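You operate a simulated robot arm through the tools that you are given. There is no shell and no other tool.

The job below is to be done with a simulated robot arm. You get a single attempt, and the scene is never put back.

TASK
Lid the cup in the cup press as the lid order card says.
Fine: press the lid home with the lever and draw the slide out again; the cup stays in the slide.

It is judged by the outcome, as a careful person would: the job done as asked, and still so three seconds after it is handed in. It fails if anything else is knocked over, pushed out of place, dropped, spilled or broken. A push-on lid holds only when it is set on centred and level and pressed home; a screw cap is set on level and turned clockwise until tight.

THE ROBOT
A 7-joint arm with a fingered hand, fixed in place. Base frame: the origin is on the floor under the middle of its stand, x ahead of it, y to its left, z up; the work surface is at about z = 860. Lengths are in mm, angles in degrees, forces in N, time in s.
It reaches about 1023 mm from its shoulder. Its first joint turns from -166.0 to 166.0 degrees. Payload 4 kg.
The TCP is the grasp point between the finger pads, 30 mm short of the fingertips. In the tool frame z runs along the fingers and y along their closing line. The gripper opens to 104 mm; its body begins 35 mm behind the TCP. The gripper is a hand of 4 fingers: y runs from the thumb to the fingers, the wrist lies at [-15, -113, -190] in the tool frame.
Orientation is that of the tool frame in the base frame, as a unit quaternion [x, y, z, w]. With the fingers straight down and the wrist toward the robot, the tool's x, y and z point along [0, 1, 0], [1, 0, 0] and [0, 0, -1] of the base frame.

THE INTERFACE
- The arm moves only by the tool move_arm. Its argument "rows" is a list of rows, each a list of 2 entries, a list of its own where there are three numbers: the shift along the base's x, y, z in mm, then the turn, a rotation vector about the base's x, y, z in degrees. In form: [[[x, y, z], [rx, ry, rz]], ...]. A call has 1 to 20 rows; each row shifts and turns the commanded pose from where the row before left it. Rows are played at 5 a second. More than 50 mm and 8.6 degrees between two rows, and nothing of the call is played. Where a pose cannot be reached the arm comes as near as it can. A force on the tool above 40 N (or 10 N above the force at the start of the call, whichever is more), or a blocked arm, ends the call early, and 0.2 s more pass. In this call time passes only in rows, and 0.2 s behind the last. It gives the time, the measured TCP pose, the force on the tool (base axes), the opening and the grip force at its end, in the units of the frame above (readings bear some noise), with the torque about the TCP (base axes, N m) and any sound that the robot's microphone picked up.
- Cameras (640 x 400 px; columns grow to the right, rows downward): "scene" is fixed at [399.4, 649.8, 1467.9]; the picture's right is [-0.99, -0.11, 0.00], its down [-0.09, 0.82, -0.57] and it looks along [0.06, -0.57, -0.82] (base axes); focal length 214 px, centre (320, 200). "wrist" rides on the gripper at [61, -92, -130] in the tool frame; the picture's right is [-0.81, 0.27, -0.52], its down [-0.53, -0.71, 0.46] and it looks along [-0.24, 0.64, 0.72] (tool axes); focal length 275 px, centre (320, 200). There is no depth. A picture from a camera that has moved, and an enlarged one, comes with that camera's place and axes in the base frame and with its lens.
- snapshot(camera): a new picture of that camera. It takes no simulated time.
- set_fingers(index, middle, ring, thumb_bend, thumb_turn): sets how far each is bent, from 0 (flat) to 1 (curled in); at 0.3 the hand is open as for a grip, at 0.7 the pads meet at the TCP. One left out holds its place. A second passes; each finger stops where it meets its share of the squeeze, and holds until it gets a number again. It is the only way to open and close the hand. It gives what a move gives, with no picture; readings hold the bend of each and the force on the fingers (four entries, about 0 where the hand has none), thumb and palm. thumb_turn goes from beside the hand (0) to across from the fingers (1), as for a grip.
- close_up(camera, box): a new picture of the part [left, top, right, bottom] of that camera's present view, enlarged. It takes no simulated time.
- finish_job(): hands the job in; it is judged then, once.

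Places have to be worked out from the pictures, the camera data and where the tool is seen. Open the gripper and draw the arm clear of the work before you hand the job in, unless the task says otherwise.

The tools are called after ">>>" as name(argument=value, ...) on one line, values as JSON. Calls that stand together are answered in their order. move_arm: Moves the arm, as the interface text tells. Its arguments: {"type":"object","properties":{"rows":{"type":"array","items":{"type":"array"}}},"required":["rows"]} The other tools are called the same way: set_fingers (index, middle, ring, thumb_bend, thumb_turn) moves the fingers one by one; snapshot (camera) takes a picture; close_up (camera, box) takes an enlarged picture of a part of a camera's view; finish_job () hands the job in.

At the start:

```text
clock: 0.0
tcp_pos: [434.0, 308.7, 1233.3]
tool_rot: [0.707, 0.707, 0.0, -0.001]
force: [0.0, 1.0, -0.3]
wrist_torque: [-0.01, 0.0, 0.03]
grip_width: 103.3
grasp_force: 0.0
shape: jaw
bend: [0.3, 0.3, 0.3, 0.3, 0.98]
finger forces: [0.0, 0.0, 0.0, 0.1, 0.0, 0.1]
```

scene: 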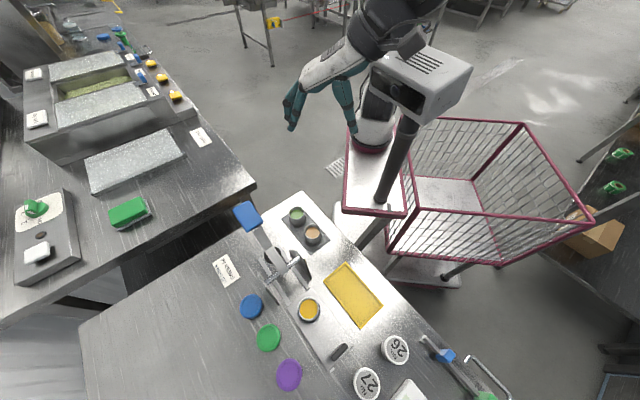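
wrist: 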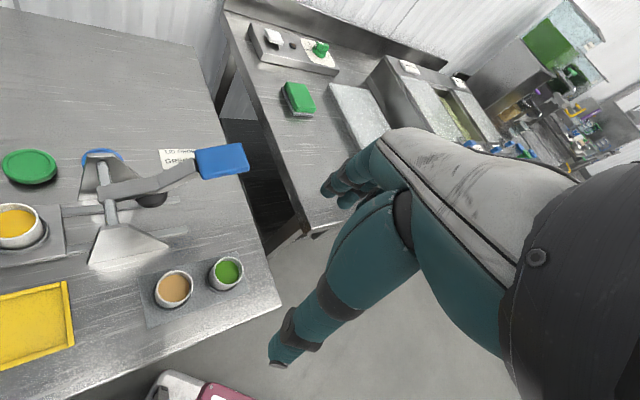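

I'll begin by looking closely at the card and the press to find which lid is ordered and how the press is laid out.

>>> close_up(camera="scene", box=[190, 190, 350, 290])

>>> close_up(camera="scene", box=[200, 280, 392, 400])

>>> close_up(camera="wrist", box=[0, 120, 280, 295])

>>> close_up(camera="scene", box=[205, 250, 253, 280])

```text
4.00 times, centred on (270, 240) of scene
camera zoom: at [399.4, 649.8, 1467.9], right [-0.99, -0.11, 0.0], down [-0.09, 0.82, -0.57], along [0.06, -0.57, -0.82], focal length 858 px, centre (520, 40)
```

zoom: 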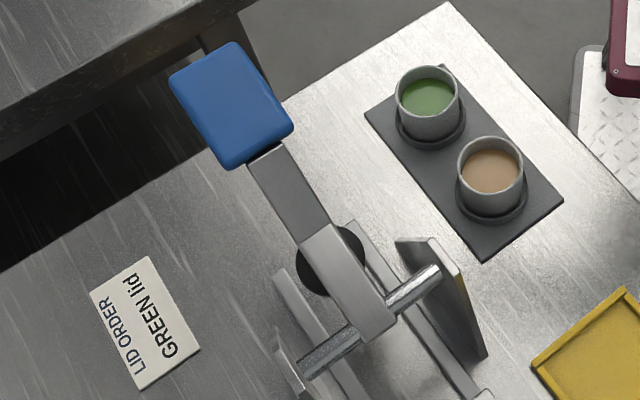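

```text
3.33 times, centred on (296, 340) of scene
camera zoom: at [399.4, 649.8, 1467.9], right [-0.99, -0.11, 0.0], down [-0.09, 0.82, -0.57], along [0.06, -0.57, -0.82], focal length 715 px, centre (400, -267)
```

zoom: 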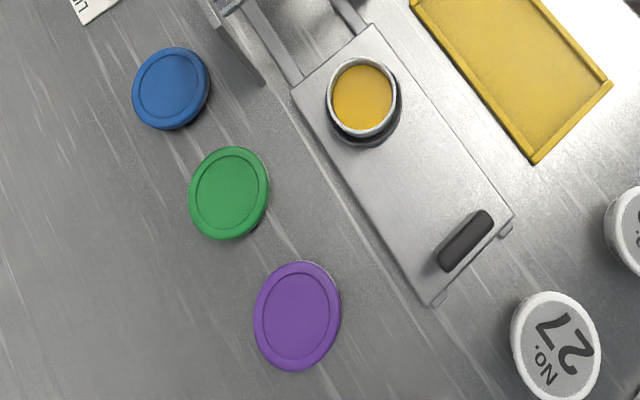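

```text
2.29 times, centred on (140, 208) of wrist
camera zoom: at [341.4, 369.7, 1364.3], right [0.27, -0.81, 0.52], down [-0.71, -0.53, -0.46], along [0.64, -0.24, -0.72], focal length 629 px, centre (731, 183)
```

zoom: 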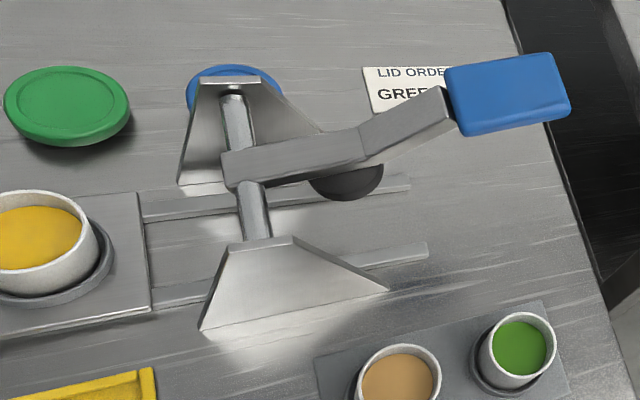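

```text
13.33 times, centred on (229, 265) of scene
camera zoom: at [399.4, 649.8, 1467.9], right [-0.99, -0.11, 0.0], down [-0.09, 0.82, -0.57], along [0.06, -0.57, -0.82], focal length 2860 px, centre (1533, -667)
```

zoom: 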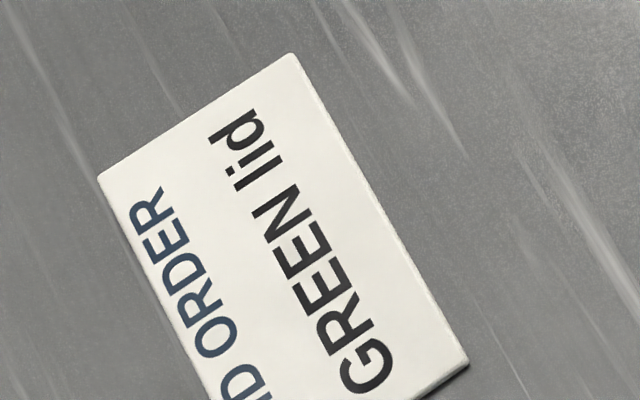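

The card orders the GREEN lid. By triangulating between the two views I put the green lid near (520, 642, ~870), the cup rim near (434, 577, ~917), and the slide axis at 45° in the table with inward along (+x, −y). The lever pivot is near (501, 511, 973) and the blue handle near (591, 417, 1040). I'll move above the green lid with the hand turned 45° and look from there.

>>> move_arm(rows=[[[8.6, 33.3, -15], [0, 0, 4.5]], [[8.6, 33.3, -15], [0, 0, 4.5]], [[8.6, 33.3, -15], [0, 0, 4.5]], [[8.6, 33.3, -15], [0, 0, 4.5]], [[8.6, 33.3, -15], [0, 0, 4.5]], [[8.6, 33.3, -15], [0, 0, 4.5]], [[8.6, 33.3, -20], [0, 0, 4.5]], [[8.6, 33.3, -20], [0, 0, 4.5]], [[8.6, 33.3, -25], [0, 0, 4.5]], [[8.6, 33.3, -25], [0, 0, 4.5]]])

>>> snapshot(camera="wrist")

>>> snapshot(camera="scene")

```text
clock: 2.2
tcp_pos: [527.3, 635.8, 1061.2]
tool_rot: [0.388, 0.922, 0.006, 0.001]
force: [0.1, -0.7, 0.7]
wrist_torque: [0.04, 0.03, -0.01]
grip_width: 103.6
grasp_force: 0.1
shape: jaw
bend: [0.3, 0.3, 0.3, 0.3, 0.98]
finger forces: [0.1, 0.0, 0.0, 0.0, 0.0, 0.0]
```

```text
taken
camera wrist: at [418.0, 615.6, 1191.9], right [0.76, -0.39, 0.52], down [-0.13, -0.88, -0.46], along [0.63, 0.28, -0.72], focal length 275 px, centre (320, 200)
```

wrist: 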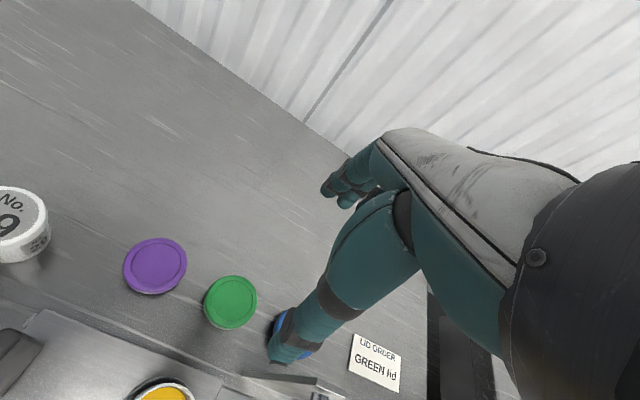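

```text
taken
```

scene: 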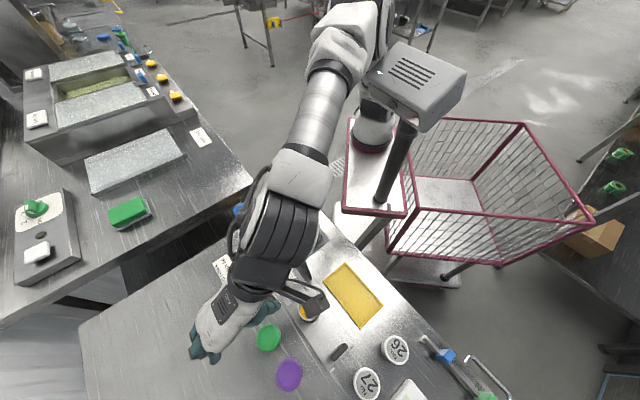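

The reading puts the TCP at (527, 636, 1061), slightly off from the command. The green lid triangulates again to about (519.5, 642). I'll enlarge the wrist view to judge the lid's thickness and what it rests on.

>>> close_up(camera="wrist", box=[110, 220, 302, 340])

>>> close_up(camera="wrist", box=[0, 300, 160, 400])

>>> close_up(camera="scene", box=[170, 230, 362, 350])

>>> move_arm(rows=[[[0, 0, 0], [0, 0, 0]]])

```text
3.33 times, centred on (206, 280) of wrist
camera zoom: at [418.0, 615.6, 1191.9], right [0.76, -0.39, 0.52], down [-0.13, -0.88, -0.46], along [0.63, 0.28, -0.72], focal length 918 px, centre (700, -67)
```

zoom: 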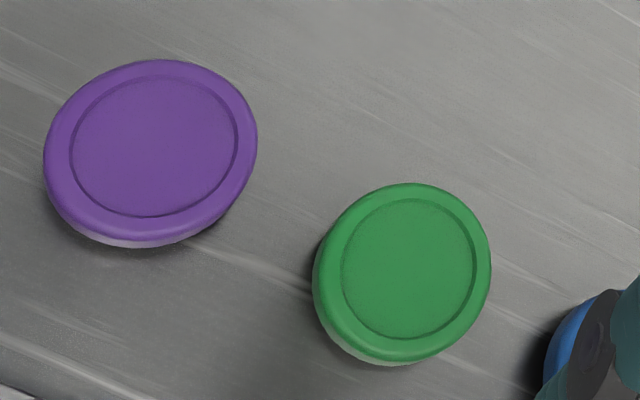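

```text
4.00 times, centred on (80, 350) of wrist
camera zoom: at [418.0, 615.6, 1191.9], right [0.76, -0.39, 0.52], down [-0.13, -0.88, -0.46], along [0.63, 0.28, -0.72], focal length 1101 px, centre (1280, -400)
```

zoom: 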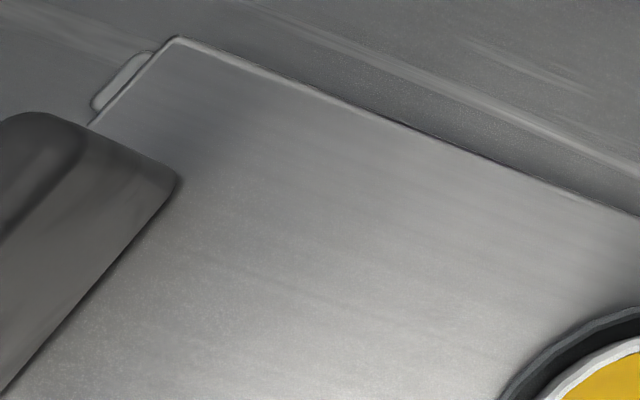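

```text
3.33 times, centred on (266, 290) of scene
camera zoom: at [399.4, 649.8, 1467.9], right [-0.99, -0.11, 0.0], down [-0.09, 0.82, -0.57], along [0.06, -0.57, -0.82], focal length 715 px, centre (500, -100)
```

zoom: 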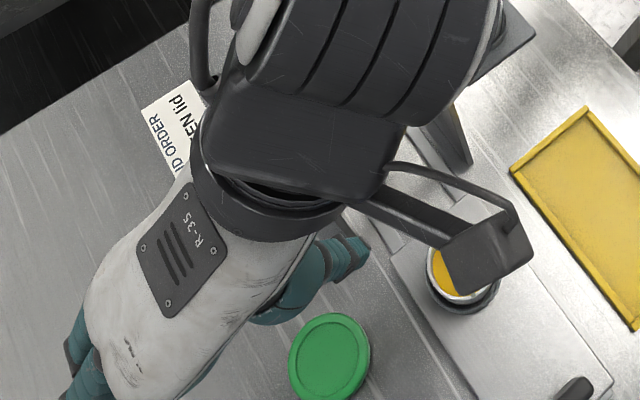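

```text
clock: 2.6
tcp_pos: [527.3, 637.5, 1061.2]
tool_rot: [0.388, 0.922, 0.006, 0.001]
force: [0.7, 0.4, -0.1]
wrist_torque: [0.01, 0.0, -0.01]
grip_width: 103.7
grasp_force: 0.1
shape: jaw
bend: [0.3, 0.3, 0.3, 0.3, 0.98]
finger forces: [0.1, 0.1, 0.0, 0.0, 0.0, 0.0]
```

The pose settles at (527.3, 637, 1061), so there is a steady offset from command and I'll correct from the measured pose. I centre over the lid at (519.5, 642) and come down partway to see the fingertips against the lid.

>>> move_arm(rows=[[[-3.9, 2.7, -30], [0, 0, -0.3]], [[-3.9, 2.7, -35], [0, 0, -0.3]], [[0, 0, -35], [0, 0, -0.2]], [[0, 0, 0], [0, 0, 0]]])

>>> snapshot(camera="wrist")

>>> close_up(camera="scene", box=[170, 250, 362, 370])

```text
clock: 3.8
tcp_pos: [598.8, 611.0, 963.4]
tool_rot: [0.445, 0.896, 0.007, -0.001]
force: [-0.6, 0.0, -0.2]
wrist_torque: [0.0, -0.06, -0.02]
grip_width: 103.5
grasp_force: 0.0
shape: jaw
bend: [0.3, 0.3, 0.3, 0.3, 0.98]
finger forces: [0.0, 0.1, 0.0, 0.0, 0.1, 0.1]
stopped in row 4: the arm was blocked; the commanded pose is now the measured one
```

```text
taken
camera wrist: at [487.6, 603.6, 1094.1], right [0.71, -0.49, 0.51], down [-0.24, -0.85, -0.47], along [0.66, 0.2, -0.72], focal length 275 px, centre (320, 200)
```

wrist: 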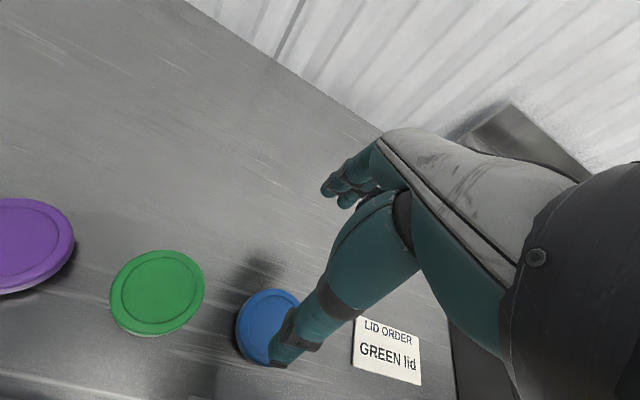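

```text
3.33 times, centred on (266, 310) of scene
camera zoom: at [399.4, 649.8, 1467.9], right [-0.99, -0.11, 0.0], down [-0.09, 0.82, -0.57], along [0.06, -0.57, -0.82], focal length 715 px, centre (500, -167)
```

zoom: 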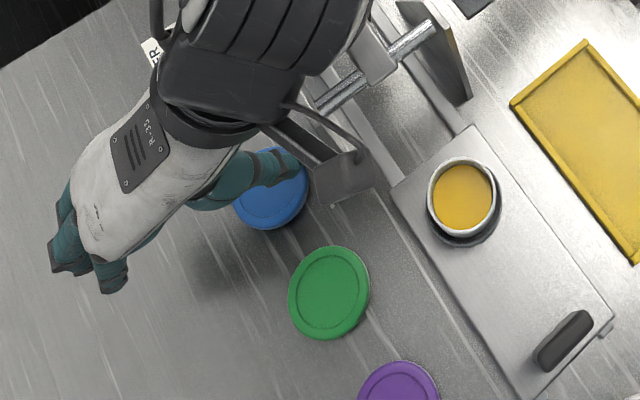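

The arm could not reach that pose: it swung off to (599, 611, 963), over the blue lid, and reported being blocked. Before moving anything I'll look at the whole arm to see what is limiting it.

>>> snapshot(camera="scene")

>>> close_up(camera="scene", box=[240, 0, 480, 150])

```text
taken
```

scene: 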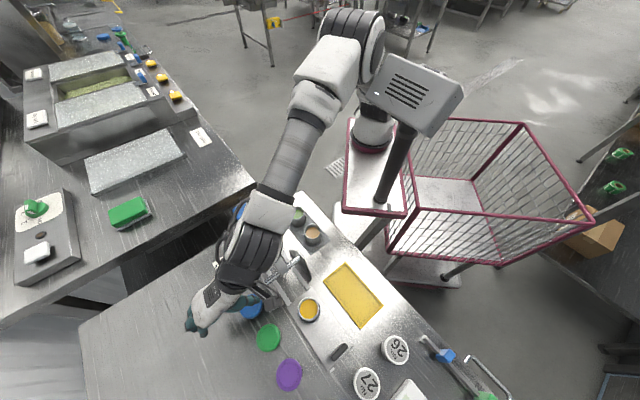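

```text
2.67 times, centred on (360, 75) of scene
camera zoom: at [399.4, 649.8, 1467.9], right [-0.99, -0.11, 0.0], down [-0.09, 0.82, -0.57], along [0.06, -0.57, -0.82], focal length 572 px, centre (213, 533)
```

zoom: 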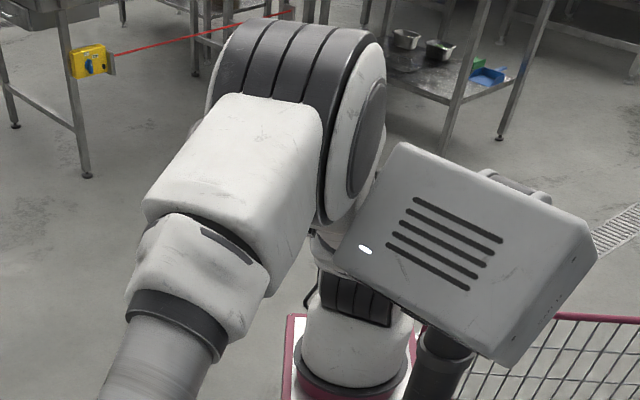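

The picture shows the elbow crowding the white head box on the stand, just right of it. The box seems to push the arm toward +x, which fits the offsets I measured. I'll lift clear, then yaw the hand further to about 67° so the wrist and elbow sit further in +x, away from the box, and check whether the measured pose follows the command.

>>> move_arm(rows=[[[0, 0, 30], [0, 0, 0]], [[0, 0, 40], [0, 0, 0]], [[0, 0, 30], [0, 0, 7.5]], [[0, 0, 0], [0, 0, 7.5]], [[0, 0, 0], [0, 0, 7.5]], [[0, 0, 0], [0, 0, 7.5]], [[0, 0, 0], [0, 0, 0]]])

>>> snapshot(camera="scene")

```text
clock: 5.4
tcp_pos: [593.2, 614.4, 1057.3]
tool_rot: [0.192, 0.981, 0.003, -0.002]
force: [0.3, 0.4, 0.5]
wrist_torque: [0.01, -0.03, 0.0]
grip_width: 103.9
grasp_force: 0.0
shape: jaw
bend: [0.3, 0.3, 0.3, 0.3, 0.98]
finger forces: [0.0, 0.0, 0.0, 0.0, 0.0, 0.0]
```

```text
taken
```

scene: 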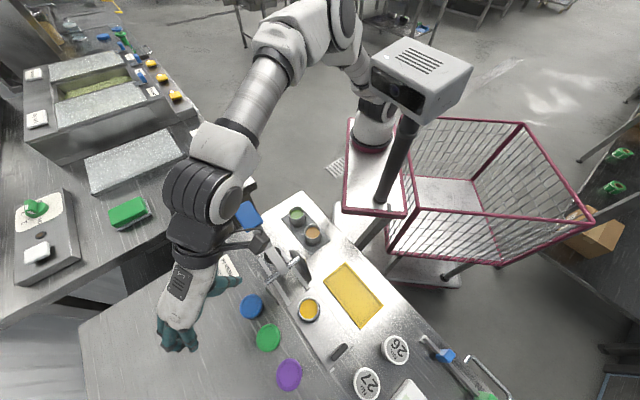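

Now the head box is back in its original attitude and the elbow is clear of it. I'll move at this height to above the green lid and check that the measured pose tracks.

>>> move_arm(rows=[[[-25, 9, 0], [0, 0, 0]], [[-25, 9, 0], [0, 0, 0]], [[-23, 9.5, 0], [0, 0, 0]], [[0, 0, 0], [0, 0, 0]]])

>>> snapshot(camera="scene")

>>> snapshot(camera="wrist")

```text
clock: 6.4
tcp_pos: [521.1, 641.6, 1058.7]
tool_rot: [0.195, 0.981, 0.003, 0.0]
force: [0.1, 0.7, -0.3]
wrist_torque: [-0.01, 0.02, -0.01]
grip_width: 103.9
grasp_force: 0.1
shape: jaw
bend: [0.3, 0.3, 0.3, 0.3, 0.98]
finger forces: [0.0, 0.0, 0.1, 0.1, 0.1, 0.0]
```

```text
taken
```

scene: 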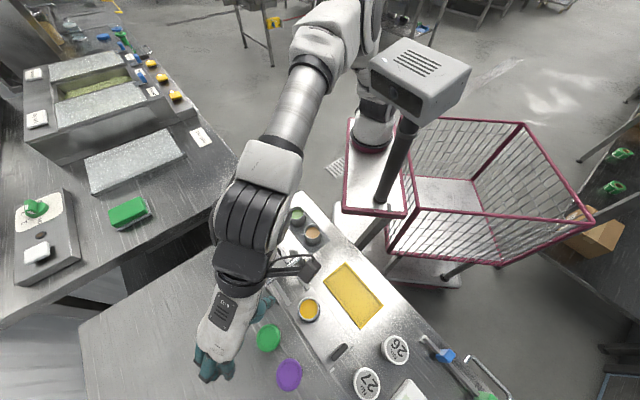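

```text
taken
camera wrist: at [428.3, 580.2, 1188.6], right [0.85, -0.06, 0.52], down [0.22, -0.86, -0.46], along [0.47, 0.51, -0.72], focal length 275 px, centre (320, 200)
```

wrist: 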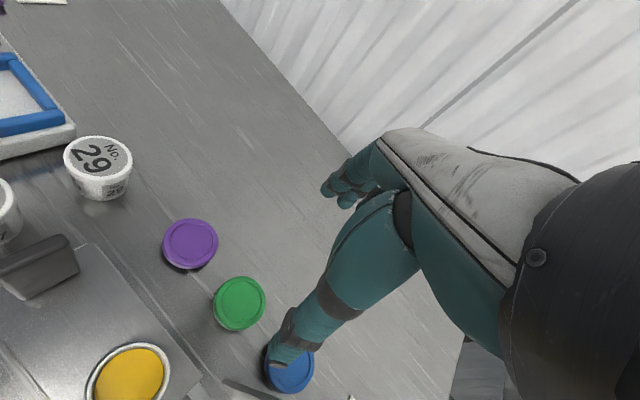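

The pose now tracks within about 1 mm at (521, 641.6, 1058.7). I descend toward the lid in steps, checking tracking as I go.

>>> move_arm(rows=[[[0, 0, -25], [0, 0, 0]], [[-1, 0, -25], [0, 0, 0]], [[0, 0, -25], [0, 0, 0]], [[0, 0, -20], [0, 0, 0]], [[0, 0, 0], [0, 0, 0]]])

>>> snapshot(camera="wrist")

>>> snapshot(camera="scene")

```text
clock: 7.6
tcp_pos: [532.5, 637.2, 962.2]
tool_rot: [0.2, 0.98, 0.001, -0.001]
force: [0.2, 0.1, -0.4]
wrist_torque: [-0.02, 0.0, 0.02]
grip_width: 103.9
grasp_force: 0.1
shape: jaw
bend: [0.3, 0.3, 0.3, 0.3, 0.98]
finger forces: [0.1, 0.1, 0.1, 0.1, 0.0, 0.0]
```

```text
taken
camera wrist: at [438.2, 577.2, 1093.0], right [0.85, -0.07, 0.52], down [0.21, -0.86, -0.46], along [0.48, 0.5, -0.72], focal length 275 px, centre (320, 200)
```

wrist: 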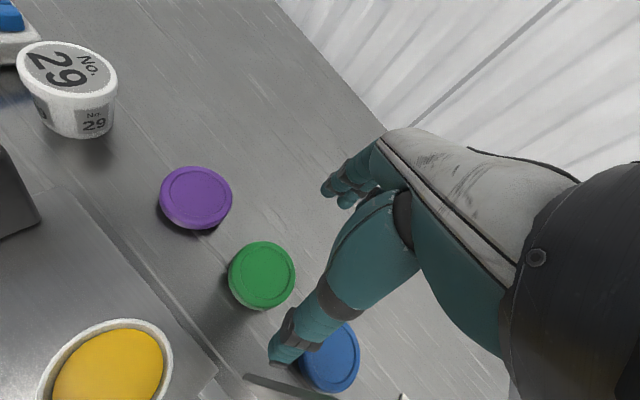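

```text
taken
```

scene: 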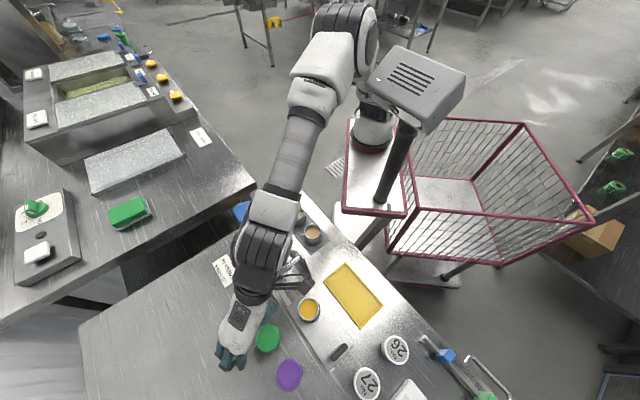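

The x reading drifted +12 mm on the way down, so the elbow is brushing the head again. I'll back up, and while there enlarge the view of the fingers to learn their exact geometry.

>>> move_arm(rows=[[[0, 0, 30], [0, 0, 0]], [[0, 0, 30], [0, 0, 0]], [[0, 0, 30], [0, 0, 0]], [[0, 0, 0], [0, 0, 0]]])

>>> close_up(camera="wrist", box=[256, 120, 448, 240])

>>> close_up(camera="scene", box=[240, 0, 480, 150])

>>> close_up(camera="scene", box=[170, 250, 362, 370])

```text
clock: 8.6
tcp_pos: [520.8, 641.3, 1052.7]
tool_rot: [0.193, 0.981, 0.004, -0.001]
force: [0.2, -0.8, 0.2]
wrist_torque: [-0.01, 0.03, 0.04]
grip_width: 104.0
grasp_force: 0.0
shape: jaw
bend: [0.3, 0.3, 0.3, 0.3, 0.98]
finger forces: [0.1, 0.0, 0.0, 0.0, 0.0, 0.0]
```

```text
3.33 times, centred on (352, 180) of wrist
camera zoom: at [428.8, 579.6, 1184.9], right [0.85, -0.06, 0.52], down [0.22, -0.86, -0.46], along [0.47, 0.51, -0.72], focal length 918 px, centre (213, 267)
```

zoom: 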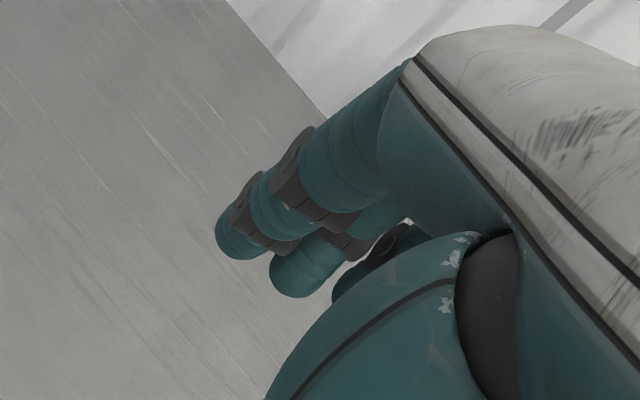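

```text
2.67 times, centred on (360, 75) of scene
camera zoom: at [399.4, 649.8, 1467.9], right [-0.99, -0.11, 0.0], down [-0.09, 0.82, -0.57], along [0.06, -0.57, -0.82], focal length 572 px, centre (213, 533)
```

zoom: 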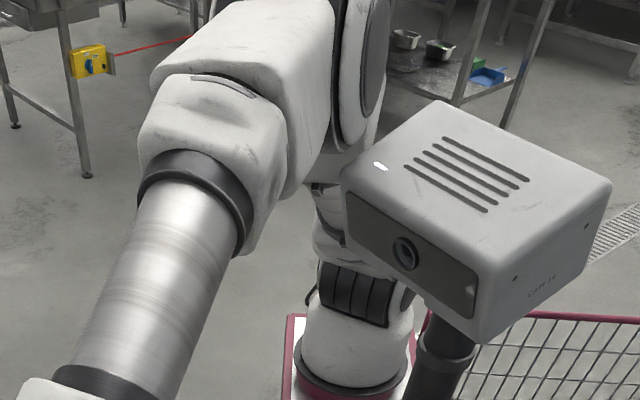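

```text
3.33 times, centred on (266, 310) of scene
camera zoom: at [399.4, 649.8, 1467.9], right [-0.99, -0.11, 0.0], down [-0.09, 0.82, -0.57], along [0.06, -0.57, -0.82], focal length 715 px, centre (500, -167)
```

zoom: 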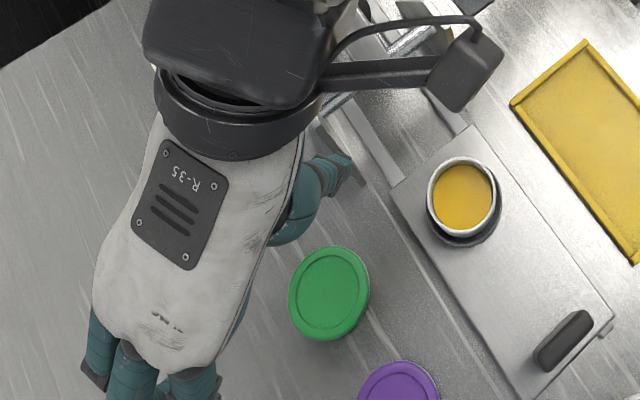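

The close-up shows a camera box on a pole. The elbow brushes its left side when the wrist is low and at small x. The fingers are offset too: index at about x_tool +7, middle about −13, and ring about −33. I'll yaw to about 95°, which shifts the wrist +50 mm in x, and step down while checking tracking.

>>> move_arm(rows=[[[0, 0, 0], [0, 0, 6.75]], [[0, 0, 0], [0, 0, 6.75]], [[0, 0, 0], [0, 0, 6.75]], [[0, 0, 0], [0, 0, 6.75]], [[0, 0, -25], [0, 0, 0]], [[0, 0, -25], [0, 0, 0]], [[0, 0, 0], [0, 0, 0]]])

>>> snapshot(camera="scene")

>>> snapshot(camera="wrist")

```text
clock: 10.2
tcp_pos: [517.5, 642.6, 1002.2]
tool_rot: [-0.042, 0.999, 0.002, -0.003]
force: [0.5, -0.7, -0.1]
wrist_torque: [0.02, -0.01, 0.01]
grip_width: 104.1
grasp_force: 0.2
shape: jaw
bend: [0.3, 0.3, 0.3, 0.3, 0.98]
finger forces: [0.1, 0.0, 0.0, 0.1, 0.0, 0.1]
```

```text
taken
```

scene: 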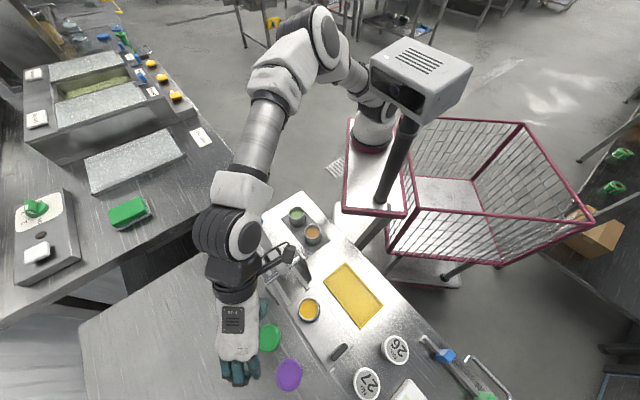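

```text
taken
camera wrist: at [463.9, 544.8, 1132.1], right [0.79, 0.34, 0.52], down [0.59, -0.66, -0.46], along [0.19, 0.67, -0.72], focal length 275 px, centre (320, 200)
```

wrist: 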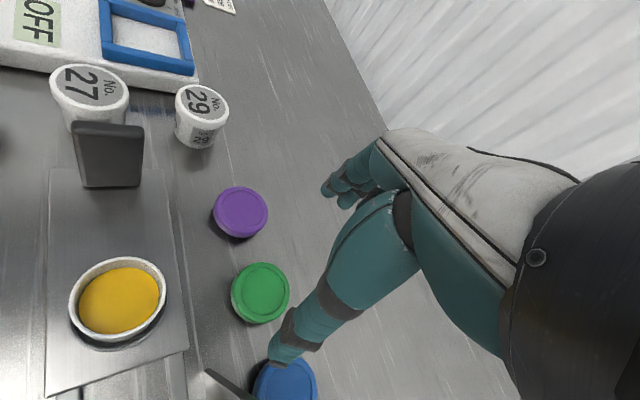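

The elbow is well clear of the camera box now, and the pose tracks at (517.5, 642.6, 1002). I descend to about z = 930 and inspect the clearance to the press and the alignment with the lid.

>>> move_arm(rows=[[[1, -0.3, -25], [0, 0, 0]], [[1, -0.3, -25], [0, 0, 0]], [[0, 0, -22], [0, 0, 0]], [[0, 0, 0], [0, 0, 0]]])

>>> snapshot(camera="wrist")

>>> close_up(camera="scene", box=[170, 240, 362, 360])

>>> close_up(camera="scene", box=[240, 0, 480, 150])

```text
clock: 11.2
tcp_pos: [521.1, 640.4, 930.6]
tool_rot: [-0.041, 0.999, 0.002, -0.001]
force: [0.1, -0.4, -0.6]
wrist_torque: [-0.02, 0.0, 0.0]
grip_width: 103.9
grasp_force: 0.1
shape: jaw
bend: [0.3, 0.3, 0.3, 0.3, 0.98]
finger forces: [0.0, 0.0, 0.0, 0.1, 0.0, 0.1]
```

```text
taken
camera wrist: at [467.8, 544.3, 1060.7], right [0.79, 0.34, 0.52], down [0.59, -0.66, -0.46], along [0.19, 0.67, -0.72], focal length 275 px, centre (320, 200)
```

wrist: 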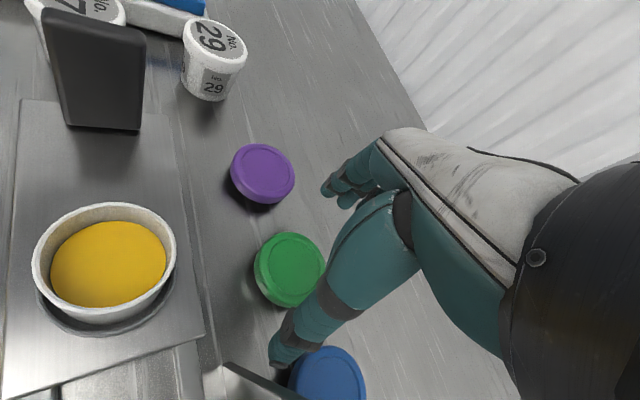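

```text
3.33 times, centred on (266, 300) of scene
camera zoom: at [399.4, 649.8, 1467.9], right [-0.99, -0.11, 0.0], down [-0.09, 0.82, -0.57], along [0.06, -0.57, -0.82], focal length 715 px, centre (500, -133)
```

zoom: 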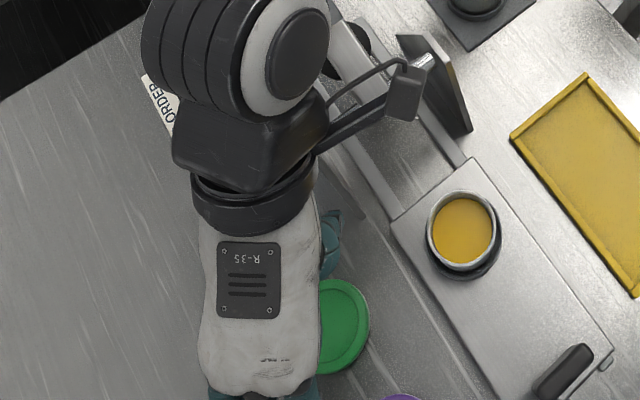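

```text
2.67 times, centred on (360, 75) of scene
camera zoom: at [399.4, 649.8, 1467.9], right [-0.99, -0.11, 0.0], down [-0.09, 0.82, -0.57], along [0.06, -0.57, -0.82], focal length 572 px, centre (213, 533)
```

zoom: 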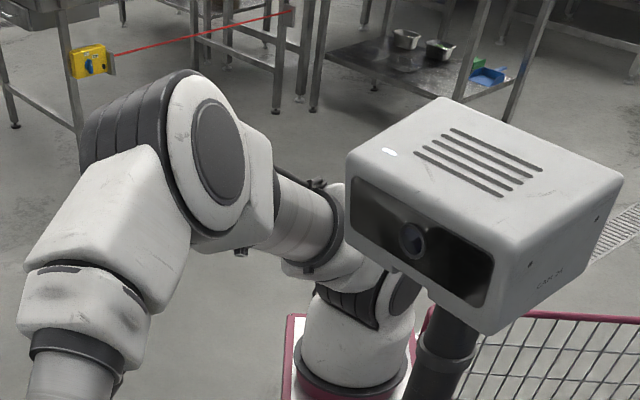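

The elbow is clear, the press is clear, and the lid centre averages out to about (521, 643). Before going lower I'll partly close index, middle and thumb in the air to see exactly where the pads sit at about lid width.

>>> set_fingers(index=0.42, middle=0.42, ring=0.2, thumb_bend=0.42)

>>> snapshot(camera="wrist")

>>> close_up(camera="wrist", box=[240, 130, 448, 260])

```text
clock: 12.2
tcp_pos: [521.2, 639.8, 929.6]
tool_rot: [-0.042, 0.999, 0.003, -0.001]
force: [0.1, 0.8, -0.5]
wrist_torque: [0.02, 0.01, 0.02]
grip_width: 73.5
grasp_force: 0.0
shape: fingers
bend: [0.42, 0.42, 0.2, 0.42, 0.98]
finger forces: [0.0, 0.1, 0.0, 0.0, 0.1, 0.1]
```

```text
taken
camera wrist: at [467.8, 544.3, 1060.9], right [0.79, 0.34, 0.52], down [0.59, -0.66, -0.46], along [0.19, 0.67, -0.72], focal length 275 px, centre (320, 200)
```

wrist: 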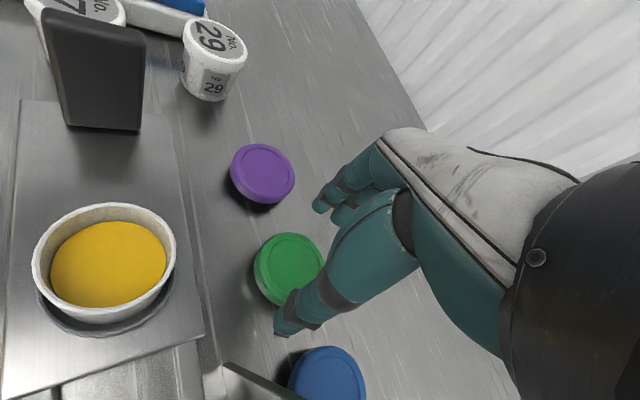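

```text
3.08 times, centred on (344, 195) of wrist
camera zoom: at [467.8, 544.3, 1060.9], right [0.79, 0.34, 0.52], down [0.59, -0.66, -0.46], along [0.19, 0.67, -0.72], focal length 847 px, centre (246, 215)
```

zoom: 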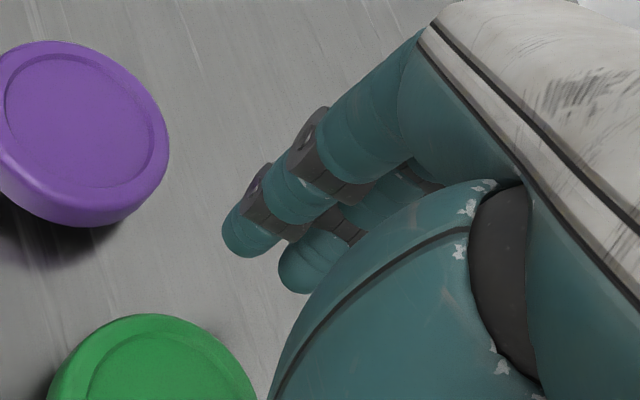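

With bend 0.42 the opening is 73.5 mm and the tips sit about 30 mm below the TCP, with thumb and index near x_tool ≈ 2–3 and middle near −14. I shift to TCP (518, 643) and lower around the green lid.

>>> move_arm(rows=[[[-1.5, 1.4, -12], [0, 0, 0]], [[-1.5, 1.4, -12], [0, 0, 0]], [[0, 0, -7], [0, 0, 0]], [[0, 0, 0], [0, 0, 0]]])

>>> snapshot(camera="wrist")

>>> close_up(camera="wrist", box=[220, 180, 412, 300])

>>> close_up(camera="scene", box=[170, 240, 362, 360])

```text
clock: 13.2
tcp_pos: [518.4, 643.3, 899.3]
tool_rot: [-0.042, 0.999, 0.002, -0.002]
force: [-0.1, 1.0, -0.1]
wrist_torque: [-0.01, 0.01, 0.01]
grip_width: 73.2
grasp_force: 0.0
shape: fingers
bend: [0.42, 0.42, 0.2, 0.42, 0.98]
finger forces: [0.0, 0.1, 0.1, 0.0, 0.0, 0.1]
```

```text
taken
camera wrist: at [463.8, 547.5, 1030.4], right [0.79, 0.34, 0.52], down [0.59, -0.66, -0.46], along [0.19, 0.67, -0.72], focal length 275 px, centre (320, 200)
```

wrist: 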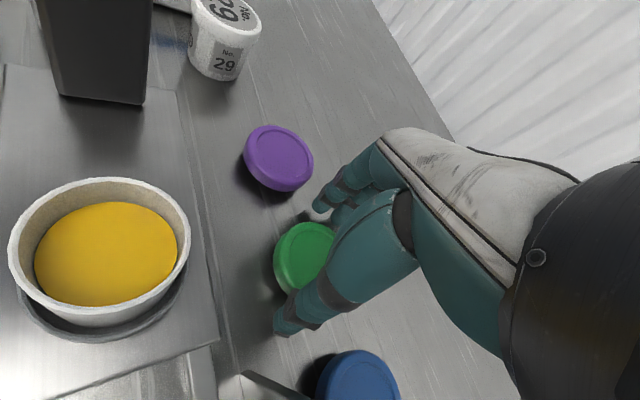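

```text
3.33 times, centred on (316, 240) of wrist
camera zoom: at [463.8, 547.5, 1030.4], right [0.79, 0.34, 0.52], down [0.59, -0.66, -0.46], along [0.19, 0.67, -0.72], focal length 918 px, centre (333, 67)
```

zoom: 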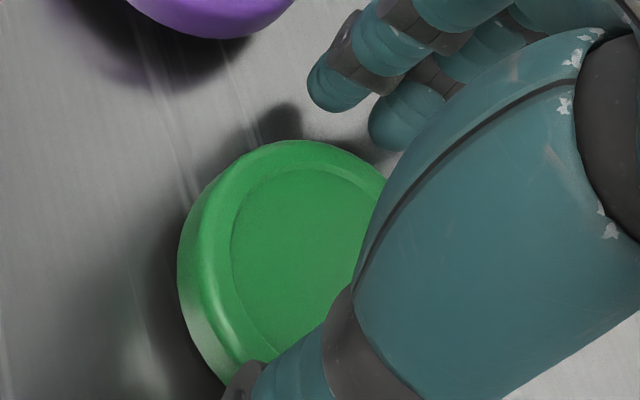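

```text
3.33 times, centred on (266, 300) of scene
camera zoom: at [399.4, 649.8, 1467.9], right [-0.99, -0.11, 0.0], down [-0.09, 0.82, -0.57], along [0.06, -0.57, -0.82], focal length 715 px, centre (500, -133)
```

zoom: 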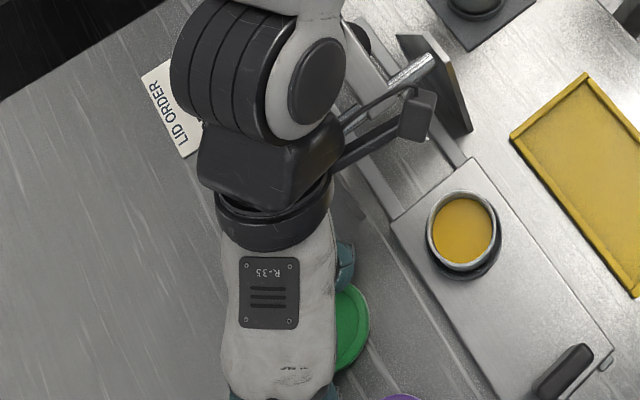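

The lid sits between thumb and fingers with roughly 8 mm gap on each side, tips around z ≈ 869. I lower another 6 mm so the fingertips are just above the table, watching the force.

>>> move_arm(rows=[[[0, 0.5, -3], [0, 0, 0]], [[0, 0.5, -3], [0, 0, 0]], [[0, 0, 0], [0, 0, 0]]])

>>> close_up(camera="wrist", box=[220, 180, 412, 300])

```text
clock: 14.0
tcp_pos: [516.5, 644.5, 894.8]
tool_rot: [-0.042, 0.999, 0.002, -0.001]
force: [-0.7, -0.2, 1.0]
wrist_torque: [0.01, 0.01, 0.01]
grip_width: 73.2
grasp_force: 0.6
shape: fingers
bend: [0.42, 0.42, 0.2, 0.42, 0.98]
finger forces: [0.1, 0.5, 0.0, 0.1, 0.0, 0.0]
```

```text
3.33 times, centred on (316, 240) of wrist
camera zoom: at [463.2, 548.1, 1024.6], right [0.79, 0.34, 0.52], down [0.59, -0.66, -0.46], along [0.19, 0.67, -0.72], focal length 918 px, centre (333, 67)
```

zoom: 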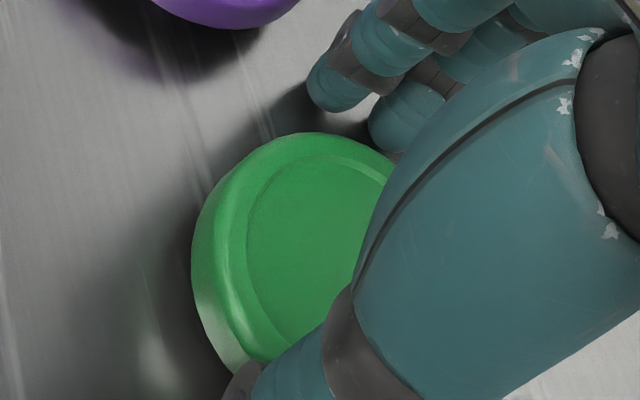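

A light 0.5 N on the middle finger suggests its tip is just reaching the table or lid. I now close index, middle and thumb on the lid rim.

>>> set_fingers(index=0.5, middle=0.5, thumb_bend=0.5)

>>> close_up(camera="wrist", box=[220, 180, 412, 300])

```text
clock: 15.0
tcp_pos: [517.1, 645.0, 894.5]
tool_rot: [-0.041, 0.999, 0.003, -0.002]
force: [-0.8, 1.5, 4.6]
wrist_torque: [0.26, 0.01, -0.01]
grip_width: 52.6
grasp_force: 2.4
shape: fingers
bend: [0.5, 0.49, 0.2, 0.5, 0.98]
finger forces: [0.1, 5.2, 0.1, 0.1, 0.0, 0.1]
```

```text
3.33 times, centred on (316, 240) of wrist
camera zoom: at [463.0, 548.1, 1025.0], right [0.79, 0.34, 0.52], down [0.59, -0.66, -0.46], along [0.19, 0.67, -0.72], focal length 918 px, centre (333, 67)
```

zoom: 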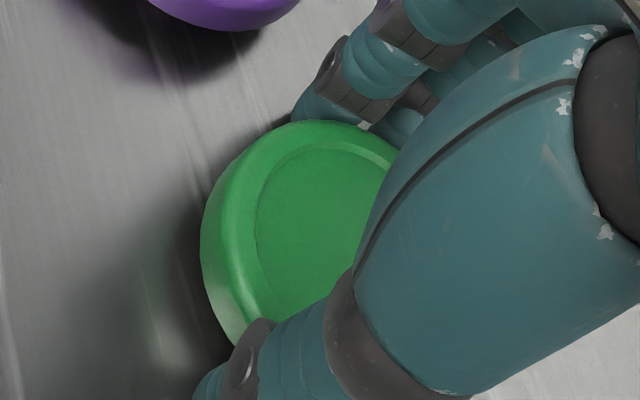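

The middle fingertip presses the table (5 N, with 4.6 N up), and the lid is not squeezed yet. I raise 2 mm and continue closing.

>>> move_arm(rows=[[[0, 0, 2], [0, 0, 0]], [[0, 0, 0], [0, 0, 0]]])

>>> set_fingers(index=0.54, middle=0.53, thumb_bend=0.54)

>>> close_up(camera="wrist", box=[220, 180, 412, 300])

```text
clock: 15.6
tcp_pos: [516.9, 644.0, 895.8]
tool_rot: [-0.042, 0.999, 0.001, -0.002]
force: [0.1, -0.7, 0.2]
wrist_torque: [-0.02, -0.02, -0.02]
grip_width: 52.8
grasp_force: 0.1
shape: fingers
bend: [0.5, 0.5, 0.2, 0.5, 0.97]
finger forces: [0.0, 0.4, 0.0, 0.0, 0.4, 0.0]
```

```text
clock: 16.6
tcp_pos: [517.4, 644.3, 896.2]
tool_rot: [-0.041, 0.999, 0.003, -0.001]
force: [-0.5, 1.3, -0.2]
wrist_torque: [-0.02, -0.02, 0.01]
grip_width: 49.4
grasp_force: 2.6
shape: fingers
bend: [0.52, 0.51, 0.2, 0.5, 0.97]
finger forces: [1.3, 1.5, 0.1, 0.0, 3.0, 0.0]
```

```text
3.33 times, centred on (316, 240) of wrist
camera zoom: at [463.1, 548.1, 1026.7], right [0.79, 0.34, 0.52], down [0.59, -0.66, -0.46], along [0.19, 0.67, -0.72], focal length 918 px, centre (333, 67)
```

zoom: 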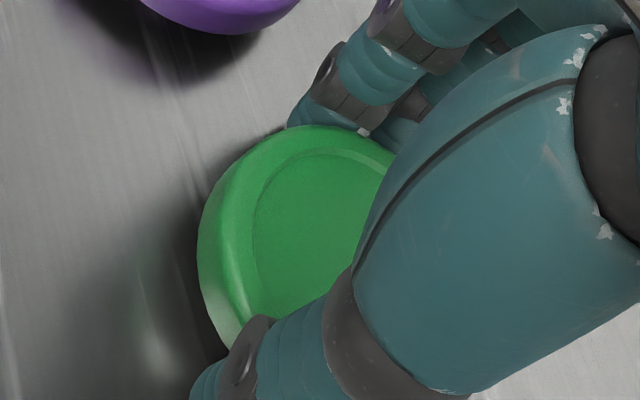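

The lid is now gripped evenly (index 1.3 N, middle 1.5 N, thumb 3.0 N). I firm the squeeze a little for a safe lift.

>>> set_fingers(index=0.6, middle=0.59, thumb_bend=0.6)

>>> close_up(camera="wrist", box=[220, 180, 412, 300])

```text
clock: 17.6
tcp_pos: [517.5, 643.9, 895.7]
tool_rot: [-0.041, 0.999, 0.003, -0.001]
force: [0.0, 0.1, 0.4]
wrist_torque: [-0.03, -0.03, -0.03]
grip_width: 47.5
grasp_force: 8.8
shape: fingers
bend: [0.54, 0.54, 0.2, 0.51, 0.96]
finger forces: [4.0, 4.2, 0.0, 0.0, 9.0, 0.0]
```

```text
3.33 times, centred on (316, 240) of wrist
camera zoom: at [463.1, 548.1, 1026.7], right [0.79, 0.34, 0.52], down [0.59, -0.66, -0.46], along [0.19, 0.67, -0.72], focal length 918 px, centre (333, 67)
```

zoom: 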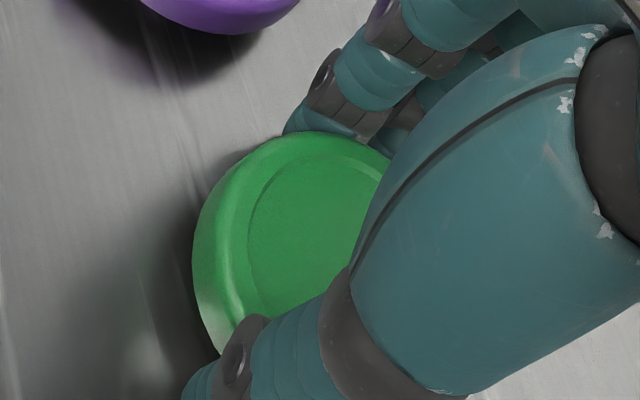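

The grip is balanced at about 9 N. I lift the lid 25 mm slowly and check that it stays level.

>>> move_arm(rows=[[[0, 0, 4], [0, 0, 0]], [[0, 0, 8], [0, 0, 0]], [[0, 0, 8], [0, 0, 0]], [[0, 0, 10], [0, 0, 0]], [[0, 0, 0], [0, 0, 0]]])

>>> snapshot(camera="wrist")

>>> close_up(camera="wrist", box=[220, 180, 412, 300])

>>> close_up(camera="scene", box=[170, 240, 362, 360])

```text
clock: 18.8
tcp_pos: [516.6, 643.9, 927.9]
tool_rot: [-0.042, 0.999, 0.003, -0.002]
force: [-0.1, -0.8, -0.4]
wrist_torque: [0.03, -0.02, -0.02]
grip_width: 47.5
grasp_force: 8.8
shape: fingers
bend: [0.54, 0.54, 0.2, 0.51, 0.96]
finger forces: [4.1, 4.2, 0.0, 0.0, 8.8, 0.0]
```

```text
taken
camera wrist: at [462.8, 547.5, 1057.9], right [0.79, 0.34, 0.52], down [0.59, -0.66, -0.46], along [0.19, 0.67, -0.72], focal length 275 px, centre (320, 200)
```

wrist: 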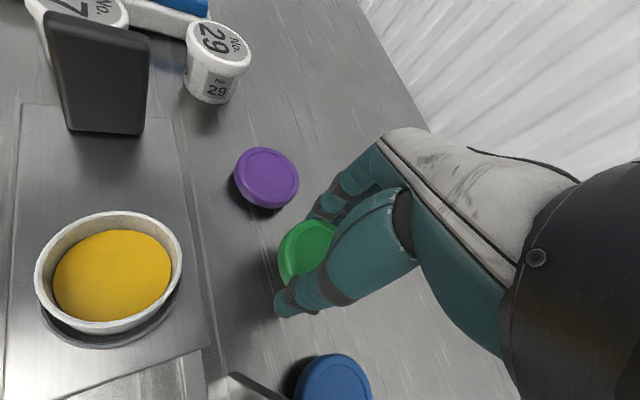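

```text
3.33 times, centred on (316, 240) of wrist
camera zoom: at [462.8, 547.5, 1057.9], right [0.79, 0.34, 0.52], down [0.59, -0.66, -0.46], along [0.19, 0.67, -0.72], focal length 918 px, centre (333, 67)
```

zoom: 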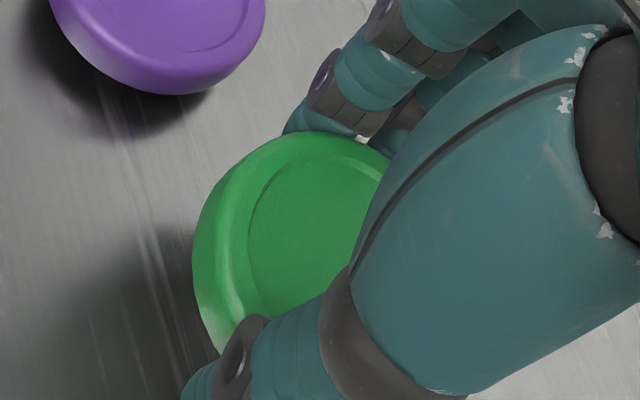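

```text
3.33 times, centred on (266, 300) of scene
camera zoom: at [399.4, 649.8, 1467.9], right [-0.99, -0.11, 0.0], down [-0.09, 0.82, -0.57], along [0.06, -0.57, -0.82], focal length 715 px, centre (500, -133)
```

zoom: 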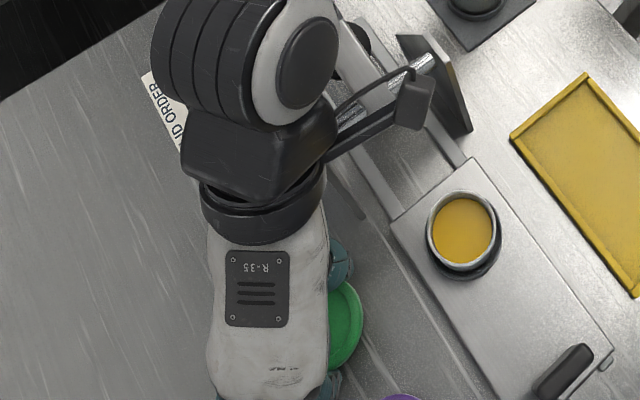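

The lid lifted cleanly and its image in the hand is unchanged, so it is level. I zoom the scene camera on the visible part of the lid and on the cup to fix the lid's centre in the hand.

>>> close_up(camera="scene", box=[250, 310, 298, 340])

>>> close_up(camera="scene", box=[284, 290, 332, 320])

>>> close_up(camera="wrist", box=[0, 180, 224, 320])

```text
13.33 times, centred on (274, 325) of scene
camera zoom: at [399.4, 649.8, 1467.9], right [-0.99, -0.11, 0.0], down [-0.09, 0.82, -0.57], along [0.06, -0.57, -0.82], focal length 2860 px, centre (933, -1467)
```

zoom: 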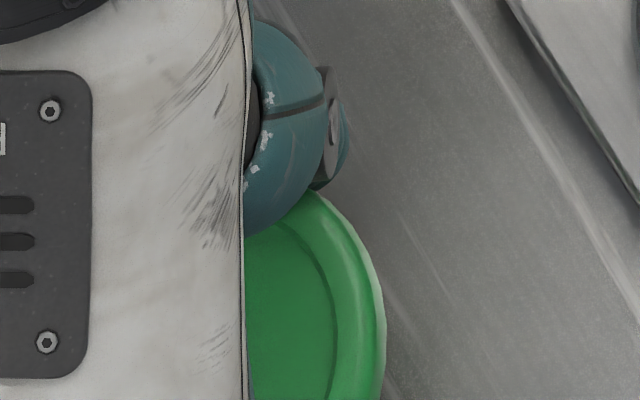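

```text
13.33 times, centred on (308, 305) of scene
camera zoom: at [399.4, 649.8, 1467.9], right [-0.99, -0.11, 0.0], down [-0.09, 0.82, -0.57], along [0.06, -0.57, -0.82], focal length 2860 px, centre (480, -1200)
```

zoom: 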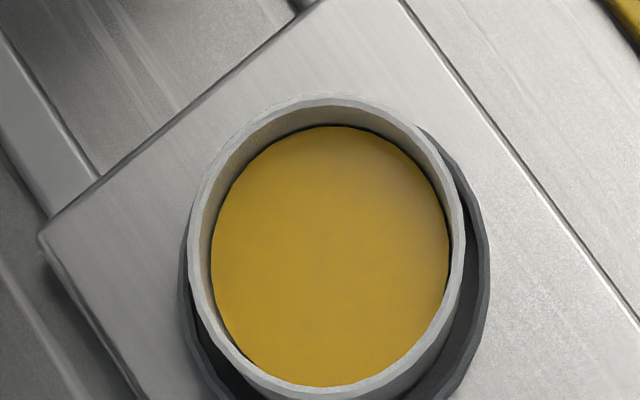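

```text
2.86 times, centred on (112, 250) of wrist
camera zoom: at [462.8, 547.5, 1057.9], right [0.79, 0.34, 0.52], down [0.59, -0.66, -0.46], along [0.19, 0.67, -0.72], focal length 786 px, centre (914, 57)
```

zoom: 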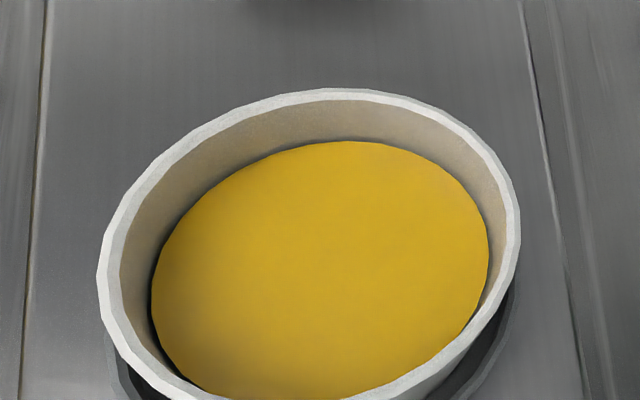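

The cup rim centre works out to about (433.5, 575, 915) and the lid centre in the hand to about tool (−4, −2.5), with its bottom roughly 35.7 mm below the TCP. I raise to z ≈ 1000 and travel over the cup, checking the elbow and tracking.

>>> move_arm(rows=[[[0, 0, 36], [0, 0, 0]], [[0, 0, 36], [0, 0, 0]], [[-22, -17, 5], [0, 0, 0]], [[-22, -17, 0], [0, 0, 0]], [[-22, -17, 0], [0, 0, 0]], [[-21, -16, 0], [0, 0, 0]], [[0, 0, 0], [0, 0, 0]]])

>>> snapshot(camera="scene")

>>> snapshot(camera="wrist")

```text
clock: 20.4
tcp_pos: [430.1, 575.3, 1003.7]
tool_rot: [-0.042, 0.999, 0.003, -0.002]
force: [0.4, 0.5, 0.3]
wrist_torque: [-0.02, -0.04, -0.02]
grip_width: 47.5
grasp_force: 8.8
shape: fingers
bend: [0.54, 0.54, 0.2, 0.51, 0.96]
finger forces: [4.1, 4.2, 0.1, 0.0, 8.8, 0.1]
```

```text
taken
```

scene: 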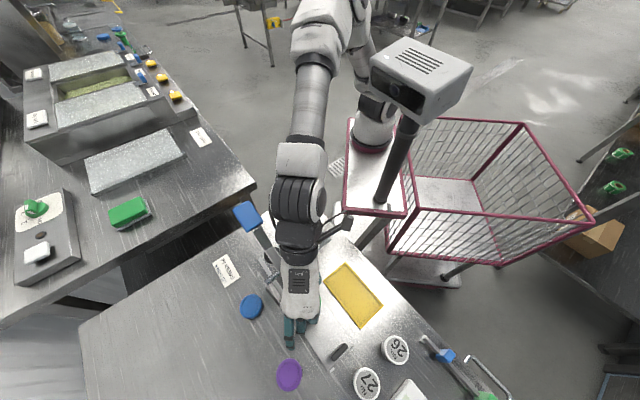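

```text
taken
camera wrist: at [375.8, 479.6, 1134.5], right [0.79, 0.34, 0.52], down [0.59, -0.66, -0.46], along [0.19, 0.67, -0.72], focal length 275 px, centre (320, 200)
```

wrist: 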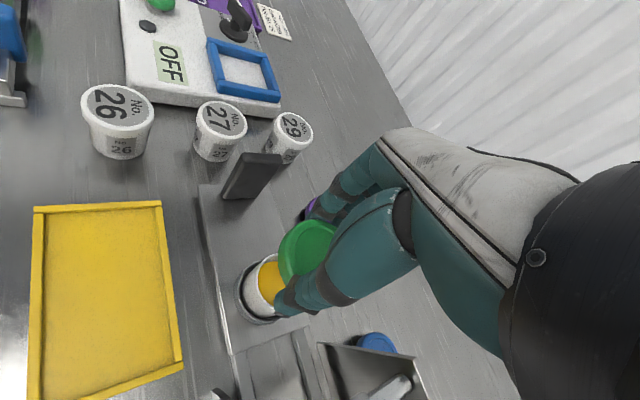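

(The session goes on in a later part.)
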